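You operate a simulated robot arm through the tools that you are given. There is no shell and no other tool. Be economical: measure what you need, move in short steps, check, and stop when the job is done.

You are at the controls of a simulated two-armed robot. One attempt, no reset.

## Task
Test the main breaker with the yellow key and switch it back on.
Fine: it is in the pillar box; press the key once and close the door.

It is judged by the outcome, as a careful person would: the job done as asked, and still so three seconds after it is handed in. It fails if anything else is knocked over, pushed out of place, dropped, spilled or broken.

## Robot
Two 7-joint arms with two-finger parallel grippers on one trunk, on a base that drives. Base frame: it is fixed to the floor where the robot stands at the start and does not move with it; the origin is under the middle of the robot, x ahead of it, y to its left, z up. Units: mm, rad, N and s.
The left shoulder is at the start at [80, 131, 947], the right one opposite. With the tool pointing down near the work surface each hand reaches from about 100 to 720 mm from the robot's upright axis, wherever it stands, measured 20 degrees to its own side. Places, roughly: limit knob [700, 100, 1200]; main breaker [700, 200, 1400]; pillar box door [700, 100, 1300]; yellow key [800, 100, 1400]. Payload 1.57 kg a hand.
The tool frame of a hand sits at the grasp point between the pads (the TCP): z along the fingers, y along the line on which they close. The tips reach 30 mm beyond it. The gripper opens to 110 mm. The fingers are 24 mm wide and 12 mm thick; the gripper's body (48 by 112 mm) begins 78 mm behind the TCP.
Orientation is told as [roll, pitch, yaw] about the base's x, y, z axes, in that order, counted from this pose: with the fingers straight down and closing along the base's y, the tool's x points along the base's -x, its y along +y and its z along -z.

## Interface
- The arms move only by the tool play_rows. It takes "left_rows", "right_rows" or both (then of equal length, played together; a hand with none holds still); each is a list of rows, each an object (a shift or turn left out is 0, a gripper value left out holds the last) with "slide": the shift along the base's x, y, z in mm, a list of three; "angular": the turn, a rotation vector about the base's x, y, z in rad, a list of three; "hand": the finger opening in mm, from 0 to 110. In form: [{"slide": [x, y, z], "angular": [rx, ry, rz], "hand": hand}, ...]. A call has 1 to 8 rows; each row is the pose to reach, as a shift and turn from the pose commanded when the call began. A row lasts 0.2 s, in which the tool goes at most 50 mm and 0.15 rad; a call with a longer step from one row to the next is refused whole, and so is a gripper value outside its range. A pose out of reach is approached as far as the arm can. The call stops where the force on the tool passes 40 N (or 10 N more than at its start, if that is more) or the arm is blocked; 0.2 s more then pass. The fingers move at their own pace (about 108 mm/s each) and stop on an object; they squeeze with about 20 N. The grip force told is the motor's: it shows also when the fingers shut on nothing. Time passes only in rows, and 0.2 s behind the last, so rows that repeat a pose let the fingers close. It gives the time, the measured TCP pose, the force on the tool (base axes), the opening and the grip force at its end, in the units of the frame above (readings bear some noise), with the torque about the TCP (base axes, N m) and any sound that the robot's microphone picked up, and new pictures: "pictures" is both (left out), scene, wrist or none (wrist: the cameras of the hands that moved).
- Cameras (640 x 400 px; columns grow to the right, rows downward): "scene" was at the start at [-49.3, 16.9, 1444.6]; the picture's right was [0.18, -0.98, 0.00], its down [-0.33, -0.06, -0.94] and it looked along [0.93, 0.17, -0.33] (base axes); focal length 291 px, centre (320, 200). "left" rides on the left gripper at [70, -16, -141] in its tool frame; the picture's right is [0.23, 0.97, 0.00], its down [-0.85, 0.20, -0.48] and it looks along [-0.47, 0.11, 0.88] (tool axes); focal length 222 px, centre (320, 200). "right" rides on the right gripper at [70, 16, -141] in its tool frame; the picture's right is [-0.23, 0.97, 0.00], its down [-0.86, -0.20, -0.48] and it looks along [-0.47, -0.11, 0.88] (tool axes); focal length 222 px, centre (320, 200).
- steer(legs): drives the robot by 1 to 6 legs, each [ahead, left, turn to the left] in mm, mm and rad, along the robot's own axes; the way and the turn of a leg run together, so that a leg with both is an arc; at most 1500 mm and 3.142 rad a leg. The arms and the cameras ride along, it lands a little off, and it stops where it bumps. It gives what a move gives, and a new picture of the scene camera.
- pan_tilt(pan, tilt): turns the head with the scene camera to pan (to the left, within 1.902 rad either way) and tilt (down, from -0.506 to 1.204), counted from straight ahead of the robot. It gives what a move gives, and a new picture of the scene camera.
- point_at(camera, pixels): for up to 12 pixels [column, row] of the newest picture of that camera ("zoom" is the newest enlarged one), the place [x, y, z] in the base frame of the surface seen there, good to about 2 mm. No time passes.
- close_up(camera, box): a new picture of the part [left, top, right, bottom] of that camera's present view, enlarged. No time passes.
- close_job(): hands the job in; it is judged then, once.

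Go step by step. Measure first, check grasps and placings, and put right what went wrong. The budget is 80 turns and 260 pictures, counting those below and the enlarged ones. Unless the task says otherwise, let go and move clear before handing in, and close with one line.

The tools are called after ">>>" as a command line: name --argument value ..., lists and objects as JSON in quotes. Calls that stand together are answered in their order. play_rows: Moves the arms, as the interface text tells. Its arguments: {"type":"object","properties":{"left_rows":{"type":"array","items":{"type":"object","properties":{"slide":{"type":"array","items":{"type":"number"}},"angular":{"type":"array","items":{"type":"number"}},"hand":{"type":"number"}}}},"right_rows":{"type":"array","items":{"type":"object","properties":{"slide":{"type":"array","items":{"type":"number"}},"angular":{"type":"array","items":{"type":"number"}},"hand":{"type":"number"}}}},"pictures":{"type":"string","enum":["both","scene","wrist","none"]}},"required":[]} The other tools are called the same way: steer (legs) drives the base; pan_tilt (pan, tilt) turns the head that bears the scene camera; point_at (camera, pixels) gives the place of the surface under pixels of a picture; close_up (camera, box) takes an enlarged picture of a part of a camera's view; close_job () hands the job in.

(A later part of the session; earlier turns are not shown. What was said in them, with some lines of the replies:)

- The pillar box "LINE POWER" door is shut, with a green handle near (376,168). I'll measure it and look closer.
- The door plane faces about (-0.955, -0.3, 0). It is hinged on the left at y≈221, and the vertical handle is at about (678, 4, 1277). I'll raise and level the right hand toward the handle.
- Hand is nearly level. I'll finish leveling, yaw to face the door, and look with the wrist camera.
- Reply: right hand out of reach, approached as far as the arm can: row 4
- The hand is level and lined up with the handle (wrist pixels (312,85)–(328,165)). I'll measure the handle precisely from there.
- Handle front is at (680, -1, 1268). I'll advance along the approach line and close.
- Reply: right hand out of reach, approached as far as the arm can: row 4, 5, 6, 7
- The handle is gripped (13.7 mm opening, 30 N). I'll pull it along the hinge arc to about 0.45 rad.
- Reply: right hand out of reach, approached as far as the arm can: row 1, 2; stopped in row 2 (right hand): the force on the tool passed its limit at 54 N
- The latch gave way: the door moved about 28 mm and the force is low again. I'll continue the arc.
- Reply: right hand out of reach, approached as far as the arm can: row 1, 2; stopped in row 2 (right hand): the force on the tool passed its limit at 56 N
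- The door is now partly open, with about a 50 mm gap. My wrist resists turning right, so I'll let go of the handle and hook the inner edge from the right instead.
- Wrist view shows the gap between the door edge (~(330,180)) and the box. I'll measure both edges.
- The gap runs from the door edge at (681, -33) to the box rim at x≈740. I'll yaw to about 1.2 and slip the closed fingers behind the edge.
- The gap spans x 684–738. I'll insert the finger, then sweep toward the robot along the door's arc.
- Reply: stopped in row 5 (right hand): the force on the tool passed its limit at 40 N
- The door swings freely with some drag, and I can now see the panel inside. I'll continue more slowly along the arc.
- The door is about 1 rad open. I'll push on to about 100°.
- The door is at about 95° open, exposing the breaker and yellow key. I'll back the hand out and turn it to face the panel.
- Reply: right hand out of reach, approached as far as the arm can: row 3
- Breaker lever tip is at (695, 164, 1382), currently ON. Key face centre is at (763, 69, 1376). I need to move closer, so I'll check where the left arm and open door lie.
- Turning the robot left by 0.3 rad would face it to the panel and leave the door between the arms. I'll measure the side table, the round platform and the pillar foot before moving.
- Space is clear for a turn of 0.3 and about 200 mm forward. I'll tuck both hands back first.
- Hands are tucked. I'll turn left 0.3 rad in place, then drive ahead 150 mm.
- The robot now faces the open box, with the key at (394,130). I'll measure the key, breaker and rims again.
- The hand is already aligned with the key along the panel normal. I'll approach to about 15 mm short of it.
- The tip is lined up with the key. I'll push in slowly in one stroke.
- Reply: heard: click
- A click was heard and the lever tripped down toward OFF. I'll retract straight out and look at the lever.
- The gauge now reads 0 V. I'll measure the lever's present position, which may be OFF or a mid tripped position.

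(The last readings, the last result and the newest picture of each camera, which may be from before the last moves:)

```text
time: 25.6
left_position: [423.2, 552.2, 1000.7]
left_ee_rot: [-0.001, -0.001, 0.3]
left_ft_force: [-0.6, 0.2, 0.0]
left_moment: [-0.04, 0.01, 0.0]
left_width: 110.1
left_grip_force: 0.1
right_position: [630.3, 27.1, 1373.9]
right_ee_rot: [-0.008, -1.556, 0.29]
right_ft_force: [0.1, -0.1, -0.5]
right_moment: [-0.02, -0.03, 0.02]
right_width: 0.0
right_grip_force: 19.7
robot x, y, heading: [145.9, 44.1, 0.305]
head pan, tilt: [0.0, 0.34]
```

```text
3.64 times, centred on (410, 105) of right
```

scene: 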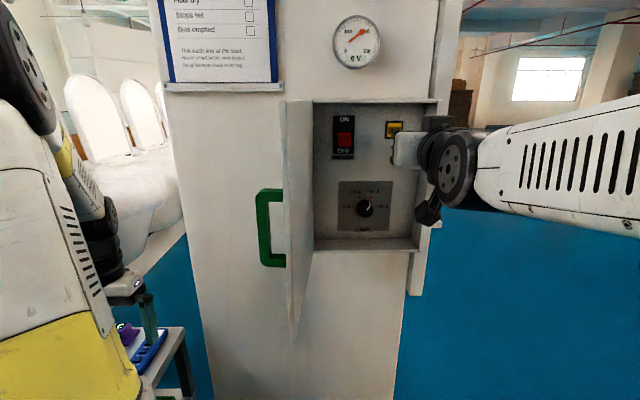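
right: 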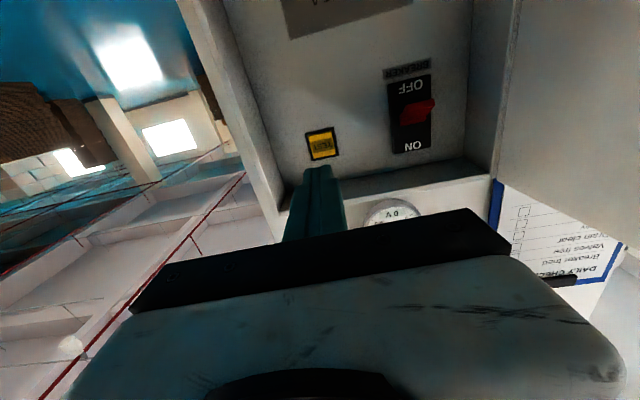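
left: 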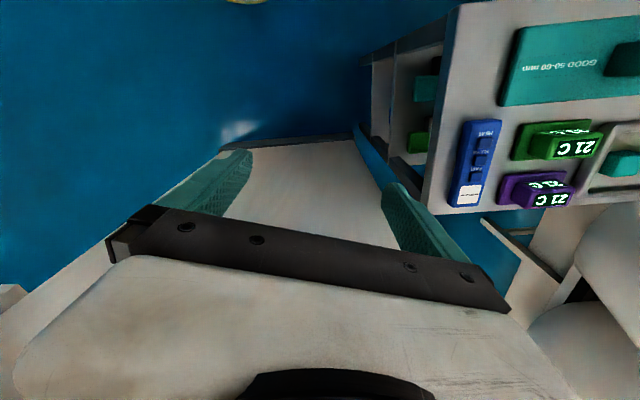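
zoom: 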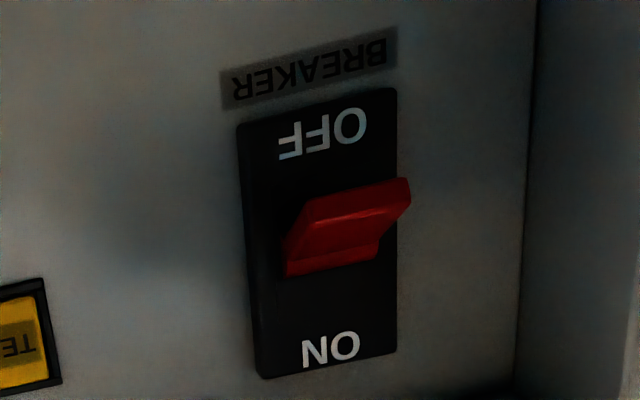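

The lever is fully at OFF (tip z≈1350, pivot ≈1366). I'll approach from below with a bit more yaw to clear the door.

>>> play_rows --right_rows '[{"slide": [-10, 15, -17], "angular": [0, 0, 0.12]}, {"slide": [-14, 40, -34], "angular": [0, 0, 0.24]}, {"slide": [-14, 69, -49], "angular": [0, 0, 0.36]}, {"slide": [-14, 69, -49], "angular": [0, 0, 0.36]}]' --pictures "both"

```text
time: 26.6
left_position: [424.8, 551.7, 1001.6]
left_ee_rot: [-0.001, 0.0, 0.3]
left_ft_force: [-1.0, 0.2, -0.6]
left_moment: [0.0, -0.01, 0.0]
left_width: 110.1
left_grip_force: 0.1
right_position: [618.9, 96.8, 1330.0]
right_ee_rot: [-0.005, -1.553, 0.648]
right_ft_force: [0.4, -0.5, 0.0]
right_moment: [0.01, 0.01, -0.01]
right_width: 0.2
right_grip_force: 19.7
right hand out of reach, approached as far as the arm can: row 3, 4
robot x, y, heading: [142.4, 46.0, 0.301]
head pan, tilt: [0.0, 0.34]
```

scene: 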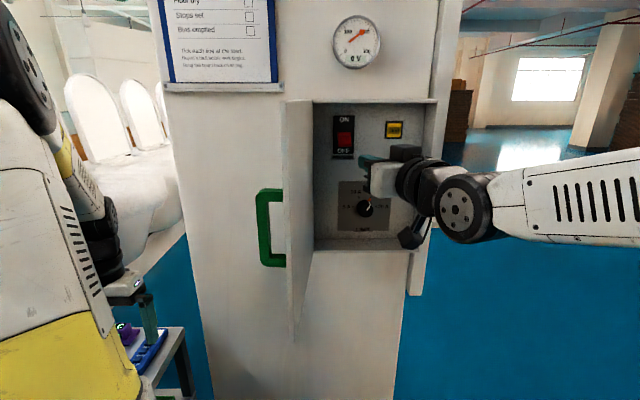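
right: 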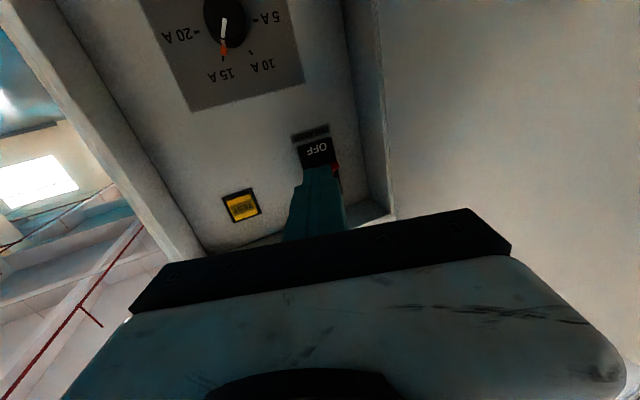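

Lined up; actual z is 1330, slightly high. I'll lower a little and insert under the lever, stopping just short to check.

>>> play_rows --right_rows '[{"slide": [0, 0, -8]}, {"slide": [20, 15, -8]}, {"slide": [40, 30, -8]}, {"slide": [40, 30, -8]}]' --pictures "both"

>>> close_up --camera "scene" --box '[300, 95, 440, 195]'

```text
time: 27.6
left_position: [423.7, 551.6, 999.9]
left_ee_rot: [0.0, 0.0, 0.301]
left_ft_force: [0.1, 0.4, -0.2]
left_moment: [-0.01, 0.0, 0.01]
left_width: 110.2
left_grip_force: 0.0
right_position: [661.1, 127.1, 1322.2]
right_ee_rot: [-0.032, -1.557, 0.676]
right_ft_force: [-0.3, -0.5, -0.1]
right_moment: [-0.01, -0.03, 0.02]
right_width: 0.0
right_grip_force: 20.3
right hand out of reach, approached as far as the arm can: row 1
robot x, y, heading: [144.9, 43.6, 0.295]
head pan, tilt: [0.0, 0.34]
```

scene: 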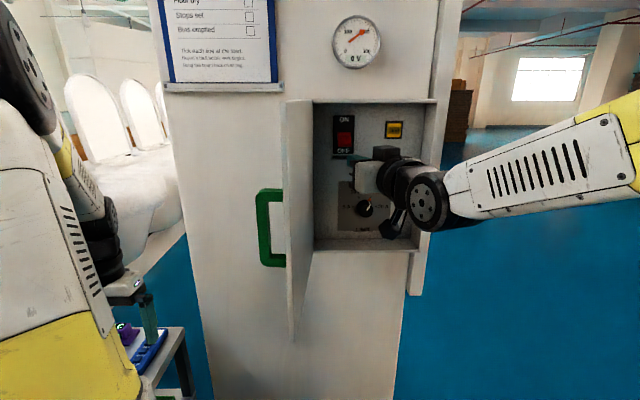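
right: 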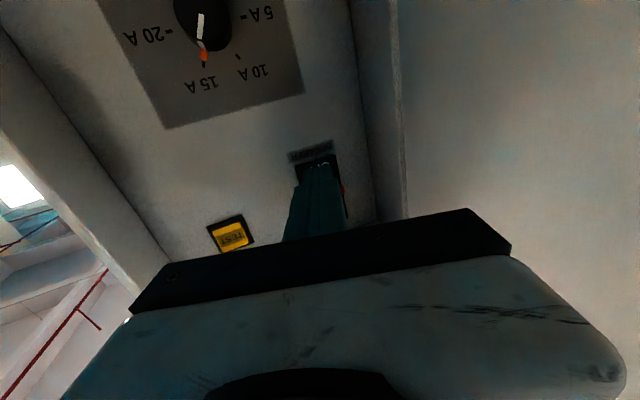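

```text
4.00 times, centred on (370, 145) of scene
```

zoom: 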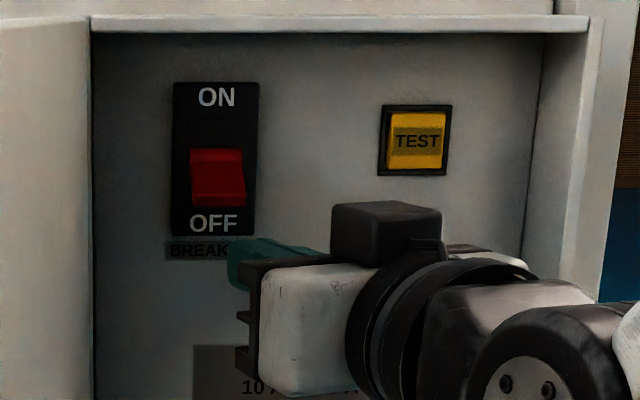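

The finger is under the lever and free of contact. I'll go in the last bit and lift gradually.

>>> play_rows --right_rows '[{"slide": [13, 11, 0]}, {"slide": [26, 22, 0]}, {"slide": [26, 22, 8]}, {"slide": [26, 22, 16]}, {"slide": [26, 22, 24]}, {"slide": [26, 22, 32]}, {"slide": [26, 22, 40]}]' --pictures "both"

>>> close_up --camera "scene" --box '[300, 95, 440, 195]'

```text
time: 29.2
left_position: [424.4, 552.2, 1000.3]
left_ee_rot: [-0.002, 0.0, 0.3]
left_ft_force: [-0.3, 0.1, -0.7]
left_moment: [-0.02, -0.02, -0.02]
left_width: 109.8
left_grip_force: 0.1
right_position: [685.9, 147.4, 1357.7]
right_ee_rot: [0.01, -1.548, 0.631]
right_ft_force: [-5.6, -3.5, -13.6]
right_moment: [-0.1, 0.33, -0.03]
right_width: 0.0
right_grip_force: 20.1
robot x, y, heading: [146.2, 39.6, 0.302]
head pan, tilt: [0.0, 0.34]
```

scene: 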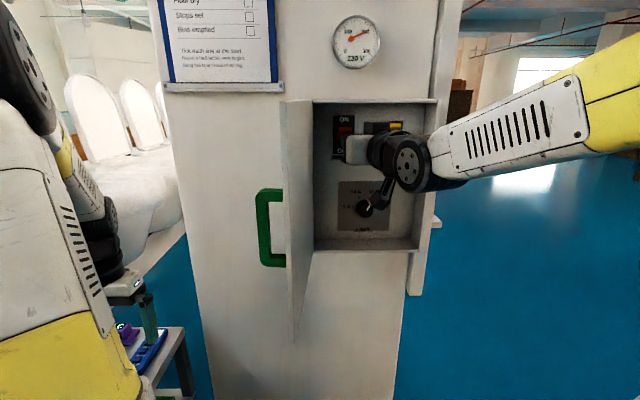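
right: 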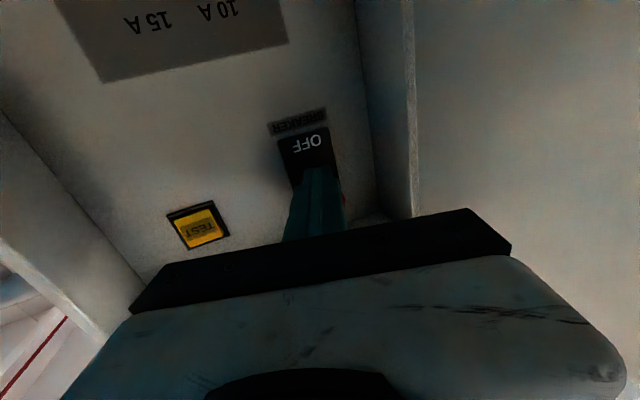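

```text
4.00 times, centred on (370, 145) of scene
```

zoom: 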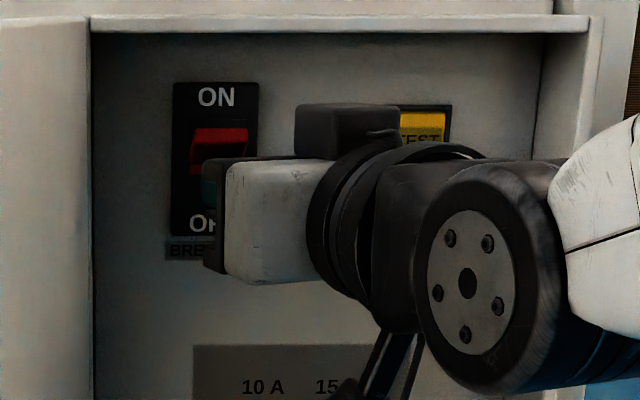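

The gauge is back at 230 V and the lever is up. I'll lift a few mm more to seat it, then back out.

>>> play_rows --right_rows '[{"slide": [0, 0, 5]}, {"slide": [0, 0, -5]}, {"slide": [-25, -20, -8]}, {"slide": [-55, -45, -8]}, {"slide": [-85, -75, -8]}, {"slide": [-110, -105, -8]}]' --pictures "scene"

>>> close_up --camera "scene" --box '[300, 95, 440, 195]'

```text
time: 30.6
left_position: [424.1, 552.3, 1000.7]
left_ee_rot: [0.002, 0.001, 0.3]
left_ft_force: [0.5, 0.4, 0.3]
left_moment: [-0.06, 0.02, 0.01]
left_width: 110.1
left_grip_force: 0.0
right_position: [576.5, 45.6, 1355.0]
right_ee_rot: [-0.02, -1.555, 0.662]
right_ft_force: [0.7, 0.9, 0.0]
right_moment: [0.01, -0.02, -0.01]
right_width: 0.1
right_grip_force: 20.1
right hand out of reach, approached as far as the arm can: row 6
robot x, y, heading: [145.1, 42.0, 0.302]
head pan, tilt: [0.0, 0.34]
```

scene: 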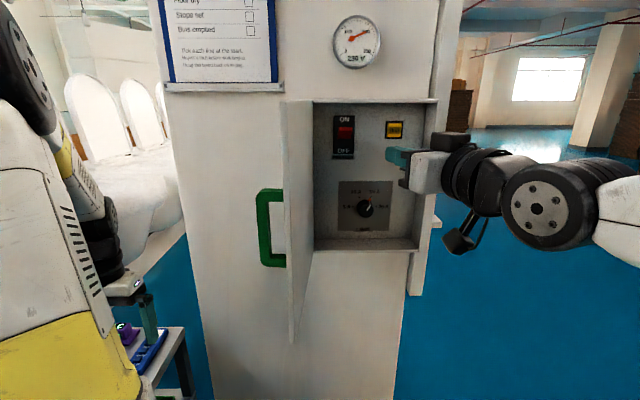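

```text
4.00 times, centred on (370, 145) of scene
```

zoom: 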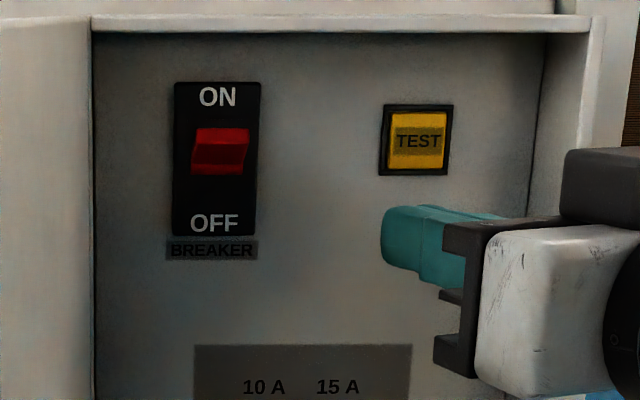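

The breaker is ON and the gauge reads 230 V. Now I'll move the right hand out of the door's swing, then back up a little so the left hand can push the door shut from outside.

>>> play_rows --right_rows '[{"slide": [-25, -35, 0]}, {"slide": [-50, -70, -5]}, {"slide": [-75, -105, -10]}, {"slide": [-100, -140, -20]}, {"slide": [-125, -175, -30]}, {"slide": [-150, -205, -40]}]' --pictures "none"

>>> steer --legs '[[-80, 0, 0]]'

>>> pan_tilt --pan 0.15 --tilt 0.4

```text
time: 32.0
left_position: [425.2, 552.5, 1000.2]
left_ee_rot: [0.0, 0.001, 0.301]
left_ft_force: [0.4, -0.3, 0.4]
left_moment: [-0.02, 0.04, 0.0]
left_width: 109.9
left_grip_force: 0.1
right_position: [425.3, -161.3, 1317.2]
right_ee_rot: [0.074, -1.559, 0.572]
right_ft_force: [0.6, 0.3, 0.5]
right_moment: [-0.02, 0.02, 0.03]
right_width: 0.2
right_grip_force: 19.1
right hand out of reach, approached as far as the arm can: row 1, 2
robot x, y, heading: [146.1, 42.0, 0.3]
head pan, tilt: [0.0, 0.34]
```

```text
time: 33.0
left_position: [347.0, 527.7, 1000.4]
left_ee_rot: [-0.001, 0.001, 0.301]
left_ft_force: [-0.3, -0.4, 0.4]
left_moment: [-0.02, 0.03, -0.04]
left_width: 110.1
left_grip_force: 0.0
right_position: [350.9, -186.8, 1317.3]
right_ee_rot: [-0.019, -1.556, 0.661]
right_ft_force: [0.0, 0.5, -0.3]
right_moment: [0.0, 0.06, -0.01]
right_width: 0.0
right_grip_force: 20.7
robot x, y, heading: [66.2, 18.9, 0.304]
head pan, tilt: [0.0, 0.34]
```

scene: 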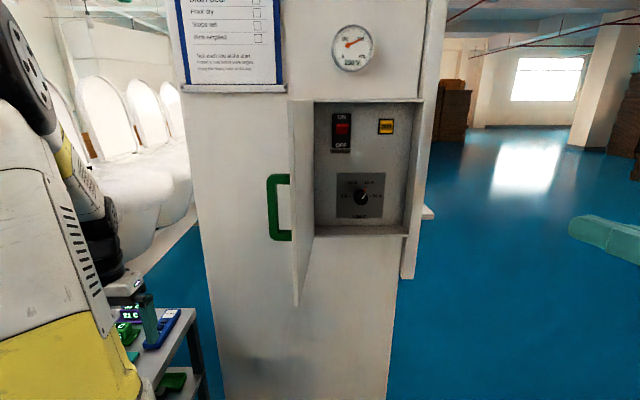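

```text
time: 33.7
left_position: [346.9, 528.7, 999.1]
left_ee_rot: [0.0, -0.001, 0.302]
left_ft_force: [-1.0, -0.6, -0.7]
left_moment: [0.0, -0.03, 0.01]
left_width: 110.0
left_grip_force: 0.1
right_position: [349.8, -185.5, 1316.4]
right_ee_rot: [-0.017, -1.556, 0.658]
right_ft_force: [0.3, -0.4, 0.0]
right_moment: [0.0, -0.03, -0.03]
right_width: 0.0
right_grip_force: 19.4
robot x, y, heading: [67.5, 21.9, 0.298]
head pan, tilt: [0.15, 0.4]
```

scene: 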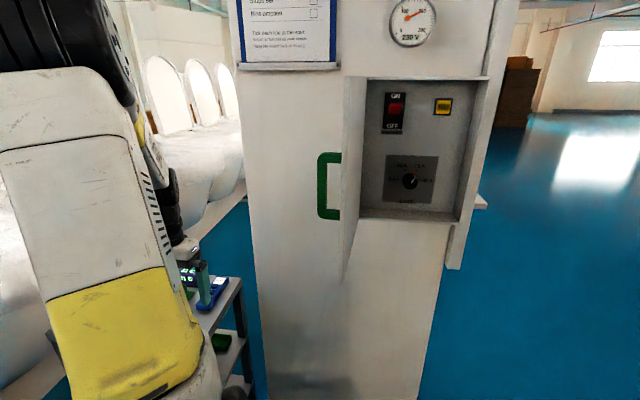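

Clear to proceed. I'll level the left hand and raise it to about z 1165, left of the door.

>>> play_rows --left_rows '[{"slide": [4, -10, 21], "angular": [0.0444, -0.1433, 0], "hand": 0}, {"slide": [8, -20, 42], "angular": [0.0888, -0.2866, 0]}, {"slide": [12, -30, 63], "angular": [0.1332, -0.4299, 0]}, {"slide": [16, -40, 84], "angular": [0.1776, -0.5732, 0]}, {"slide": [20, -50, 105], "angular": [0.222, -0.7165, 0]}, {"slide": [24, -60, 126], "angular": [0.2664, -0.8598, 0]}, {"slide": [28, -70, 147], "angular": [0.3108, -1.0031, 0]}, {"slide": [32, -80, 165], "angular": [0.3552, -1.1464, 0]}]' --pictures "scene"

```text
time: 35.5
left_position: [387.4, 471.8, 1186.9]
left_ee_rot: [-0.006, -1.199, 0.302]
left_ft_force: [-0.4, 0.3, -0.1]
left_moment: [0.0, 0.03, 0.05]
left_width: 0.0
left_grip_force: 20.1
left hand out of reach, approached as far as the arm can: row 7, 8
right_position: [350.0, -186.6, 1317.6]
right_ee_rot: [0.008, -1.558, 0.636]
right_ft_force: [0.8, -0.1, 1.4]
right_moment: [0.01, 0.0, 0.09]
right_width: 0.0
right_grip_force: 20.5
robot x, y, heading: [69.1, 19.1, 0.301]
head pan, tilt: [0.15, 0.4]
```

scene: 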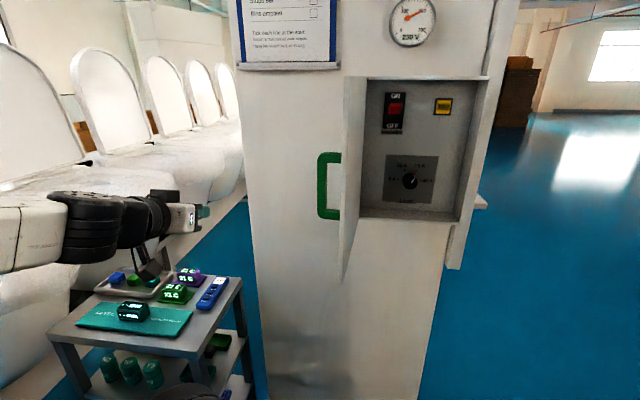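

Nearly level. I'll yaw the hand to point right and ahead (base yaw ≈ -0.3).

>>> play_rows --left_rows '[{"slide": [0, -10, 0], "angular": [0, 0, -0.14]}, {"slide": [0, -25, 0], "angular": [0, 0, -0.28]}, {"slide": [0, -40, 0], "angular": [0, 0, -0.42]}, {"slide": [0, -60, 0], "angular": [0, 0, -0.56]}, {"slide": [0, -80, 0], "angular": [0, 0, -0.64]}]' --pictures "none"

>>> play_rows --left_rows '[{"slide": [0, -10, -5], "angular": [-0.037, -0.118, 0]}, {"slide": [0, -20, -10], "angular": [-0.074, -0.236, 0]}, {"slide": [0, -30, -15], "angular": [-0.11, -0.35, 0]}]' --pictures "both"

```text
time: 36.7
left_position: [387.1, 392.8, 1187.3]
left_ee_rot: [-0.004, -1.2, -0.339]
left_ft_force: [-0.6, 0.1, -0.2]
left_moment: [-0.03, -0.02, 0.0]
left_width: 0.1
left_grip_force: 19.4
right_position: [349.8, -185.4, 1315.7]
right_ee_rot: [-0.017, -1.557, 0.659]
right_ft_force: [-0.1, -0.4, 0.3]
right_moment: [0.02, 0.01, 0.0]
right_width: 0.0
right_grip_force: 20.1
robot x, y, heading: [68.4, 20.6, 0.297]
head pan, tilt: [0.15, 0.4]
```

```text
time: 37.5
left_position: [391.9, 379.2, 1176.8]
left_ee_rot: [1.335, -1.558, -1.676]
left_ft_force: [-0.3, 0.1, 0.4]
left_moment: [-0.01, 0.03, 0.05]
left_width: 0.0
left_grip_force: 19.8
left hand out of reach, approached as far as the arm can: row 3
right_position: [348.8, -186.0, 1316.4]
right_ee_rot: [-0.005, -1.557, 0.645]
right_ft_force: [-0.7, 0.1, 0.0]
right_moment: [-0.03, -0.03, 0.06]
right_width: 0.0
right_grip_force: 19.8
robot x, y, heading: [65.9, 19.1, 0.301]
head pan, tilt: [0.15, 0.4]
```

scene: 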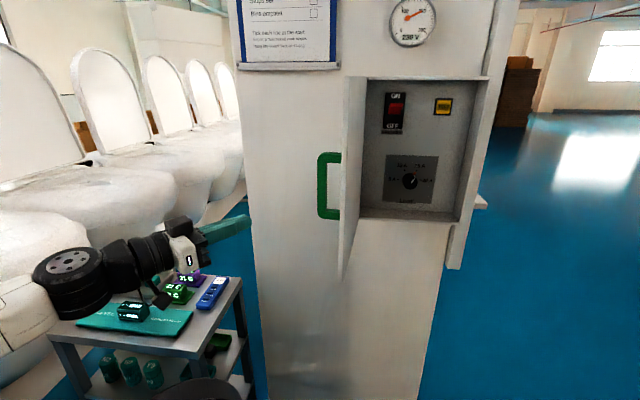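
left: 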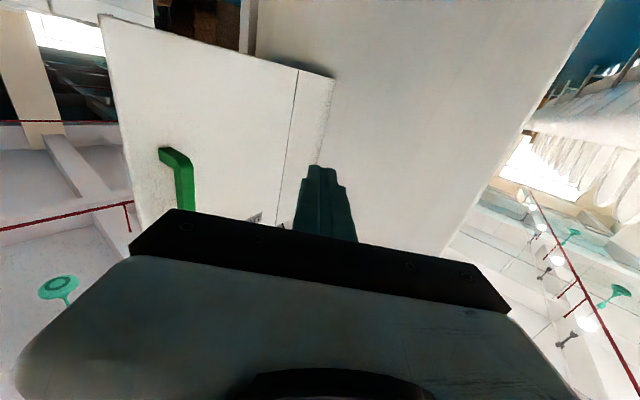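

The left fingers point at the outer door face (wrist picture). I'll bring the tip close to the face near its edge, below the handle.

>>> play_rows --left_rows '[{"slide": [8, -35, -8]}, {"slide": [16, -70, -16]}, {"slide": [26, -105, -22]}, {"slide": [36, -135, -22]}, {"slide": [43, -155, -22]}, {"slide": [43, -155, -22]}]' --pictures "both"

```text
time: 38.9
left_position: [503.1, 315.9, 1197.8]
left_ee_rot: [1.229, -1.56, -1.564]
left_ft_force: [0.4, -0.2, 0.1]
left_moment: [0.01, -0.03, 0.02]
left_width: 0.1
left_grip_force: 20.3
left hand out of reach, approached as far as the arm can: row 1, 2, 3, 4, 5, 6
right_position: [350.1, -184.9, 1316.7]
right_ee_rot: [-0.021, -1.558, 0.663]
right_ft_force: [-1.6, -0.3, -0.7]
right_moment: [0.01, 0.01, 0.0]
right_width: 0.2
right_grip_force: 19.8
robot x, y, heading: [68.1, 17.5, 0.304]
head pan, tilt: [0.15, 0.4]
```

scene: 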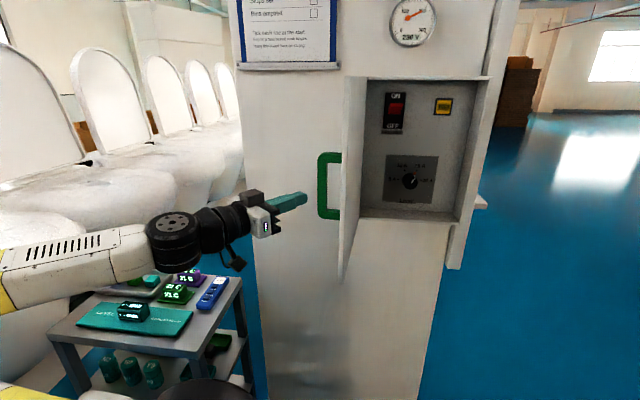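
left: 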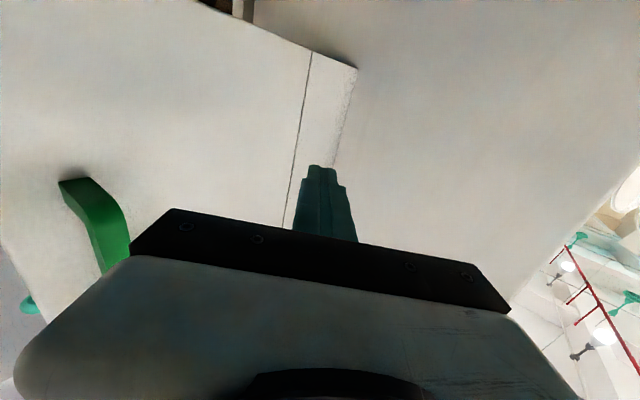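

The left arm is too folded to get there. I'll back the base up another 90 mm to give it room.

>>> steer --legs '[[-90, 0, 0]]'

>>> play_rows --left_rows '[{"slide": [0, 0, -8]}, {"slide": [0, 0, -16]}]' --pictures "none"

```text
time: 40.0
left_position: [416.0, 289.4, 1197.8]
left_ee_rot: [1.237, -1.558, -1.577]
left_ft_force: [-0.2, 0.5, 0.1]
left_moment: [-0.01, 0.0, 0.01]
left_width: 0.1
left_grip_force: 19.7
right_position: [265.1, -212.2, 1316.1]
right_ee_rot: [-0.017, -1.559, 0.659]
right_ft_force: [0.8, 0.1, -0.1]
right_moment: [0.01, 0.02, -0.02]
right_width: 0.0
right_grip_force: 20.1
robot x, y, heading: [-20.1, -8.7, 0.302]
head pan, tilt: [0.15, 0.4]
```

scene: 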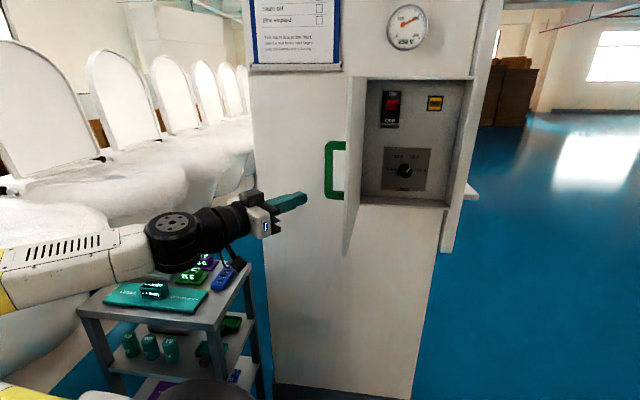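

```text
time: 40.6
left_position: [421.3, 293.3, 1183.0]
left_ee_rot: [1.207, -1.558, -1.549]
left_ft_force: [0.1, -0.2, -0.2]
left_moment: [-0.01, 0.01, -0.01]
left_width: 0.0
left_grip_force: 19.7
left hand out of reach, approached as far as the arm can: row 2
right_position: [264.8, -211.8, 1317.2]
right_ee_rot: [-0.011, -1.557, 0.653]
right_ft_force: [-0.3, 0.2, 0.3]
right_moment: [0.03, -0.02, -0.01]
right_width: 0.0
right_grip_force: 20.3
robot x, y, heading: [-20.8, -3.8, 0.3]
head pan, tilt: [0.15, 0.4]
```

I'll contact the door a little deeper in (about 150 mm from the hinge), which the arm can reach.

>>> play_rows --left_rows '[{"slide": [30, -10, -8]}, {"slide": [58, -25, -16]}, {"slide": [58, -50, -18]}, {"slide": [58, -72, -18]}, {"slide": [58, -72, -18]}]' --pictures "both"

```text
time: 41.8
left_position: [483.4, 225.4, 1167.5]
left_ee_rot: [1.217, -1.557, -1.557]
left_ft_force: [0.0, 0.0, -0.5]
left_moment: [0.01, -0.03, -0.02]
left_width: 0.0
left_grip_force: 20.1
left hand out of reach, approached as far as the arm can: row 4, 5
right_position: [264.6, -212.1, 1316.8]
right_ee_rot: [-0.02, -1.558, 0.663]
right_ft_force: [0.5, -0.8, 0.2]
right_moment: [0.0, -0.02, -0.01]
right_width: 0.0
right_grip_force: 20.3
robot x, y, heading: [-16.9, -5.2, 0.305]
head pan, tilt: [0.15, 0.4]
```

scene: 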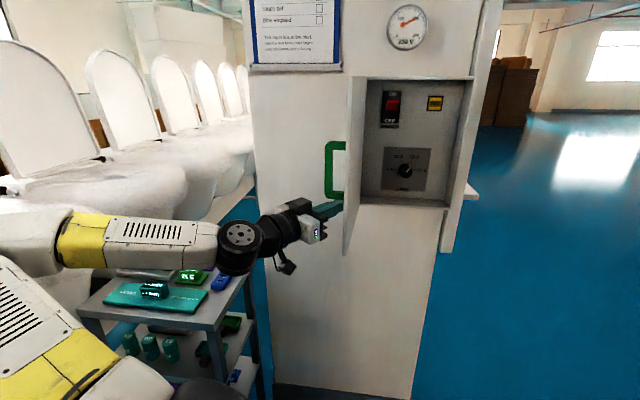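
left: 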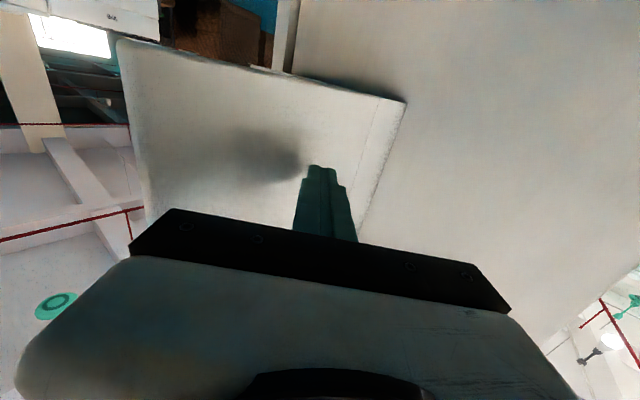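

The tip is just off the door's outer face. I'll push along the closing arc.

>>> play_rows --left_rows '[{"slide": [6, -18, 0]}, {"slide": [11, -36, 0]}, {"slide": [19, -54, 0]}, {"slide": [30, -73, 0]}, {"slide": [43, -92, 0]}, {"slide": [60, -107, 0]}, {"slide": [78, -120, 0]}]' --pictures "both"

```text
time: 43.4
left_position: [552.5, 109.5, 1167.0]
left_ee_rot: [1.164, -1.559, -1.503]
left_ft_force: [-0.1, -0.3, -0.1]
left_moment: [-0.01, -0.03, -0.01]
left_width: 0.1
left_grip_force: 20.1
left hand out of reach, approached as far as the arm can: row 1, 2, 3, 7
right_position: [264.3, -213.1, 1317.5]
right_ee_rot: [-0.011, -1.557, 0.654]
right_ft_force: [0.4, -0.5, -0.3]
right_moment: [0.0, 0.04, 0.01]
right_width: 0.1
right_grip_force: 19.7
robot x, y, heading: [-17.1, -7.0, 0.301]
head pan, tilt: [0.15, 0.4]
```

scene: 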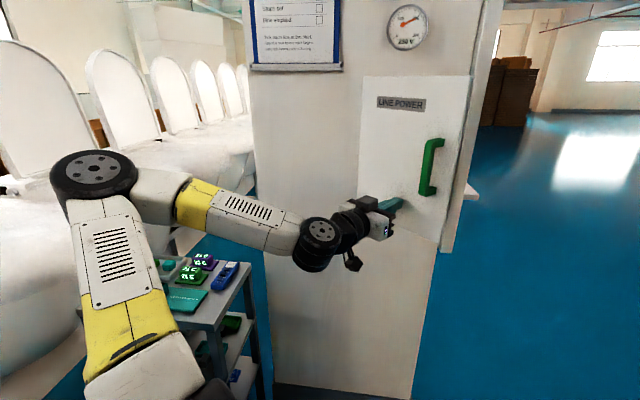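
left: 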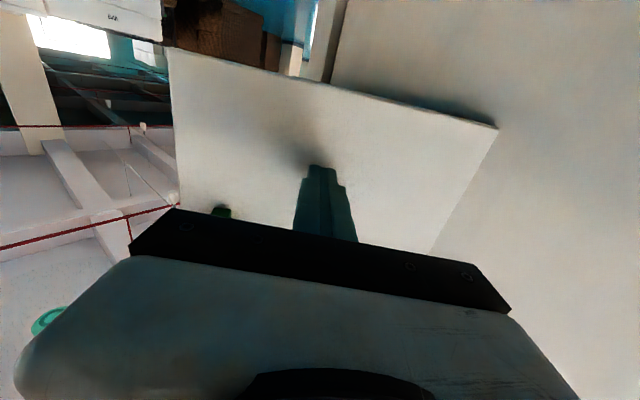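

The door is more than half closed. I'll keep pushing along the arc.

>>> play_rows --left_rows '[{"slide": [16, -7, 0]}, {"slide": [32, -12, 0]}, {"slide": [48, -15, 0]}, {"slide": [64, -17, 0]}, {"slide": [80, -18, 0]}, {"slide": [96, -18, 0]}, {"slide": [110, -17, 0]}, {"slide": [120, -16, 0]}]' --pictures "both"

```text
time: 45.2
left_position: [612.4, 143.5, 1164.7]
left_ee_rot: [1.234, -1.561, -1.572]
left_ft_force: [-0.6, 0.4, 0.1]
left_moment: [0.01, 0.0, 0.02]
left_width: 0.0
left_grip_force: 20.0
left hand out of reach, approached as far as the arm can: row 1, 2, 3, 4, 5, 6, 7, 8
right_position: [264.2, -213.2, 1316.9]
right_ee_rot: [-0.01, -1.557, 0.652]
right_ft_force: [0.3, -0.1, -0.1]
right_moment: [0.03, 0.0, -0.01]
right_width: 0.0
right_grip_force: 19.6
robot x, y, heading: [-18.4, -7.3, 0.302]
head pan, tilt: [0.15, 0.4]
```

scene: 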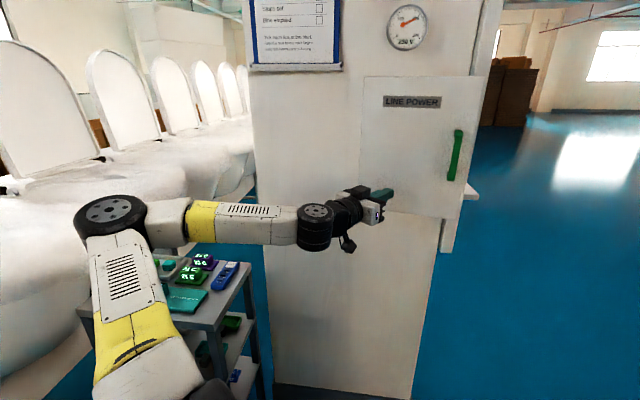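
left: 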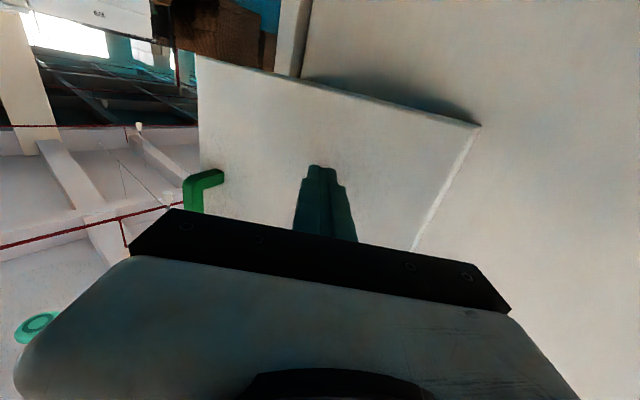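

Left arm is at its limit, with the door about three-quarters shut. I'll withdraw it, come a bit closer, and finish with the right hand.

>>> play_rows --left_rows '[{"slide": [-35, 14, 0]}, {"slide": [-70, 28, 0]}, {"slide": [-105, 45, 0]}, {"slide": [-140, 75, 0]}, {"slide": [-165, 110, 0]}, {"slide": [-180, 150, 0]}]' --right_rows '[{"slide": [15, 20, -10], "angular": [0, 0, -0.06]}, {"slide": [30, 40, -20], "angular": [0, 0, -0.12]}, {"slide": [45, 60, -30], "angular": [0, 0, -0.18]}, {"slide": [60, 80, -40], "angular": [0, 0, -0.24]}, {"slide": [75, 100, -50], "angular": [0, 0, -0.3]}, {"slide": [90, 120, -60], "angular": [0, 0, -0.35]}]' --pictures "none"

>>> steer --legs '[[100, 0, 0]]'

```text
time: 46.6
left_position: [427.8, 293.3, 1163.9]
left_ee_rot: [1.166, -1.559, -1.507]
left_ft_force: [0.3, -1.2, 0.2]
left_moment: [0.01, 0.03, 0.08]
left_width: 0.0
left_grip_force: 19.6
left hand out of reach, approached as far as the arm can: row 4, 5
right_position: [375.4, -113.9, 1370.4]
right_ee_rot: [0.049, -1.55, 0.242]
right_ft_force: [0.3, -0.2, 0.3]
right_moment: [0.01, 0.0, 0.05]
right_width: 0.0
right_grip_force: 20.5
right hand out of reach, approached as far as the arm can: row 2, 3, 4, 5, 6
robot x, y, heading: [-18.8, -4.4, 0.295]
head pan, tilt: [0.15, 0.4]
```

```text
time: 47.8
left_position: [522.3, 323.3, 1164.5]
left_ee_rot: [1.199, -1.558, -1.538]
left_ft_force: [-0.6, 0.3, -0.1]
left_moment: [0.0, 0.02, 0.01]
left_width: 0.1
left_grip_force: 20.2
right_position: [469.3, -83.7, 1371.5]
right_ee_rot: [-0.011, -1.551, 0.306]
right_ft_force: [0.3, 0.2, 0.2]
right_moment: [0.02, 0.0, -0.01]
right_width: 0.1
right_grip_force: 20.2
robot x, y, heading: [77.9, 23.7, 0.299]
head pan, tilt: [0.15, 0.4]
```

scene: 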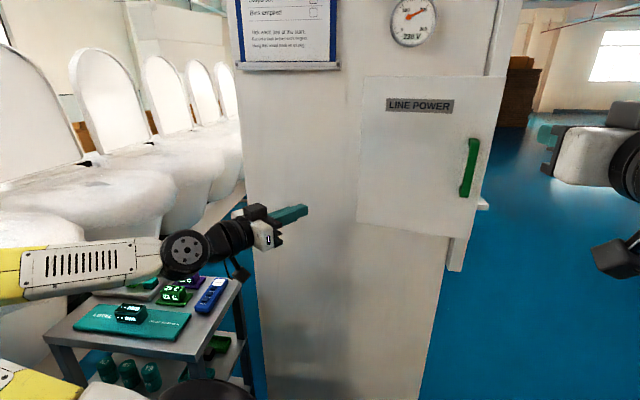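

>>> point_at --camera "scene" --pixels '[[500, 85], [480, 222], [475, 140], [466, 195], [440, 150], [366, 150], [450, 130], [495, 110]]'

```text
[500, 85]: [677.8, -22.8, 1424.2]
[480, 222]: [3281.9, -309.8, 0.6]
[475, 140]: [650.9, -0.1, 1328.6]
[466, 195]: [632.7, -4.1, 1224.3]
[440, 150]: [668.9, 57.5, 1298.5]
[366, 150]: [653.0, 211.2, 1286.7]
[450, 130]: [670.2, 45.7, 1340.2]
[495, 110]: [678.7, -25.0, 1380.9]
```

The door is about 0.2 rad ajar. I'll push near its free edge above the handle, at z≈1370, until it latches.

>>> play_rows --right_rows '[{"slide": [40, 25, 0]}, {"slide": [80, 45, 0]}, {"slide": [120, 62, 0]}, {"slide": [150, 74, 0]}, {"slide": [170, 81, 0]}, {"slide": [187, 87, 0]}, {"slide": [202, 92, 0]}, {"slide": [214, 96, 0]}]' --pictures "both"

```text
time: 49.6
left_position: [521.7, 323.8, 1164.7]
left_ee_rot: [1.205, -1.558, -1.544]
left_ft_force: [0.2, -0.8, 0.5]
left_moment: [-0.02, -0.01, 0.0]
left_width: 0.0
left_grip_force: 20.1
right_position: [684.4, 12.8, 1372.6]
right_ee_rot: [-0.014, -1.551, 0.311]
right_ft_force: [-0.5, -0.6, 0.7]
right_moment: [-0.03, -0.01, 0.01]
right_width: 0.0
right_grip_force: 20.5
robot x, y, heading: [73.3, 23.4, 0.301]
head pan, tilt: [0.15, 0.4]
```

scene: 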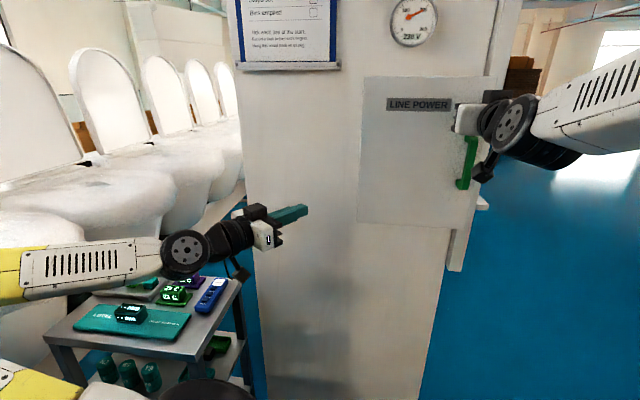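
right: 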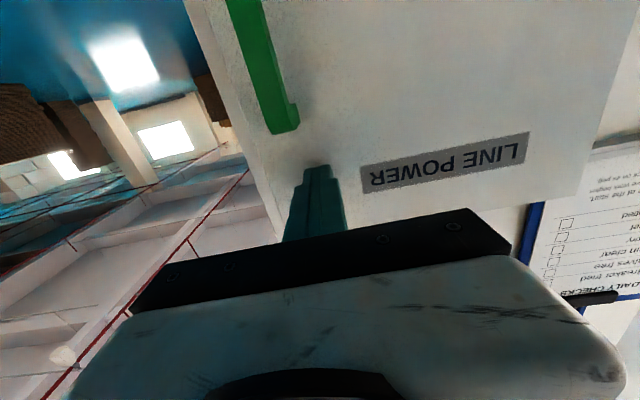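

Nearly shut with no force yet; I'll push a few more mm until firm contact.

>>> play_rows --right_rows '[{"slide": [4, 1.2, 0]}, {"slide": [8, 2.4, 0]}, {"slide": [12, 3.6, 0]}, {"slide": [16, 4.8, 0]}, {"slide": [16, 4.8, 0]}]' --pictures "none"

```text
time: 50.2
left_position: [520.5, 323.5, 1165.2]
left_ee_rot: [1.299, -1.559, -1.642]
left_ft_force: [0.7, 0.3, 0.4]
left_moment: [0.03, 0.0, -0.01]
left_width: 0.0
left_grip_force: 19.5
right_position: [688.2, 14.7, 1372.1]
right_ee_rot: [-0.004, -1.552, 0.298]
right_ft_force: [-25.4, -8.8, 1.0]
right_moment: [0.12, -0.3, 0.17]
right_width: 0.0
right_grip_force: 19.8
robot x, y, heading: [78.0, 23.4, 0.299]
head pan, tilt: [0.15, 0.4]
stopped in row 3 (right hand): the force on the tool passed its limit at 47 N (the readings are from after the stop); the commanded pose is now the measured one
```

The door is firmly against its stop. I'll retract the right hand and verify it stays shut.

>>> play_rows --right_rows '[{"slide": [-20, -6, 0]}, {"slide": [-60, -20, 0]}, {"slide": [-105, -40, 0]}, {"slide": [-145, -65, 0]}, {"slide": [-180, -95, 0]}, {"slide": [-200, -130, 0]}, {"slide": [-205, -160, 0]}]' --pictures "scene"

>>> close_up --camera "scene" --box '[340, 0, 540, 260]'

>>> point_at --camera "scene" --pixels '[[490, 82], [487, 110], [370, 82], [370, 215], [470, 212], [440, 150]]'

```text
time: 51.8
left_position: [522.8, 323.8, 1164.2]
left_ee_rot: [1.188, -1.56, -1.531]
left_ft_force: [-0.4, -0.2, 0.2]
left_moment: [-0.03, 0.0, 0.0]
left_width: 0.0
left_grip_force: 20.1
right_position: [485.6, -144.2, 1370.3]
right_ee_rot: [-0.045, -1.548, 0.341]
right_ft_force: [0.1, -0.1, 0.5]
right_moment: [-0.02, 0.0, -0.01]
right_width: 0.0
right_grip_force: 19.8
robot x, y, heading: [77.4, 21.9, 0.298]
head pan, tilt: [0.15, 0.4]
```

scene: 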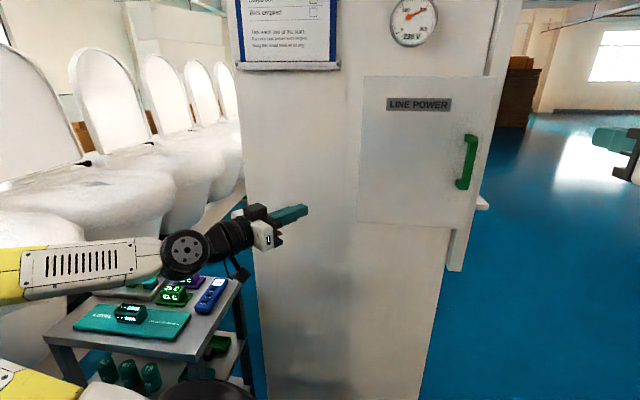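

```text
1.54 times, centred on (440, 130) of scene
```

zoom: 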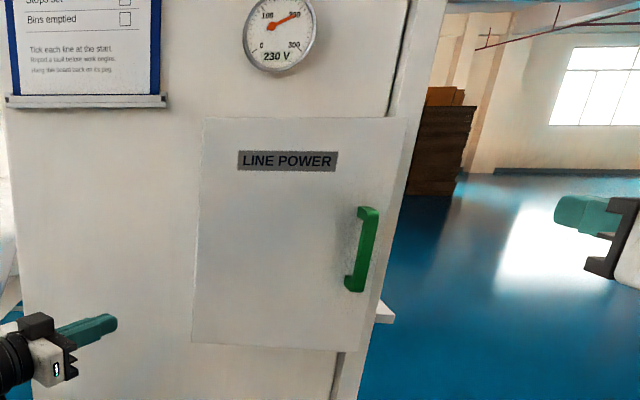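

```text
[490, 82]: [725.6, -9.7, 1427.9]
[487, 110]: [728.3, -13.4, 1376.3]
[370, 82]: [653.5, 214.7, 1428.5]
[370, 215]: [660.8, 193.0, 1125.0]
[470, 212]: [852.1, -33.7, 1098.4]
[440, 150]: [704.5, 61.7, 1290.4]
```

The door edge is back at (726, -10), the same as at the start. The gauge reads 230 V and both hands are clear, so I'm handing in.

>>> close_job

```text
The job is handed in.
```

The yellow test key was pressed once and the main breaker tripped (the gauge fell to 0 V). The breaker is switched back on (230 V), the pillar box door is closed, and the job is handed in.
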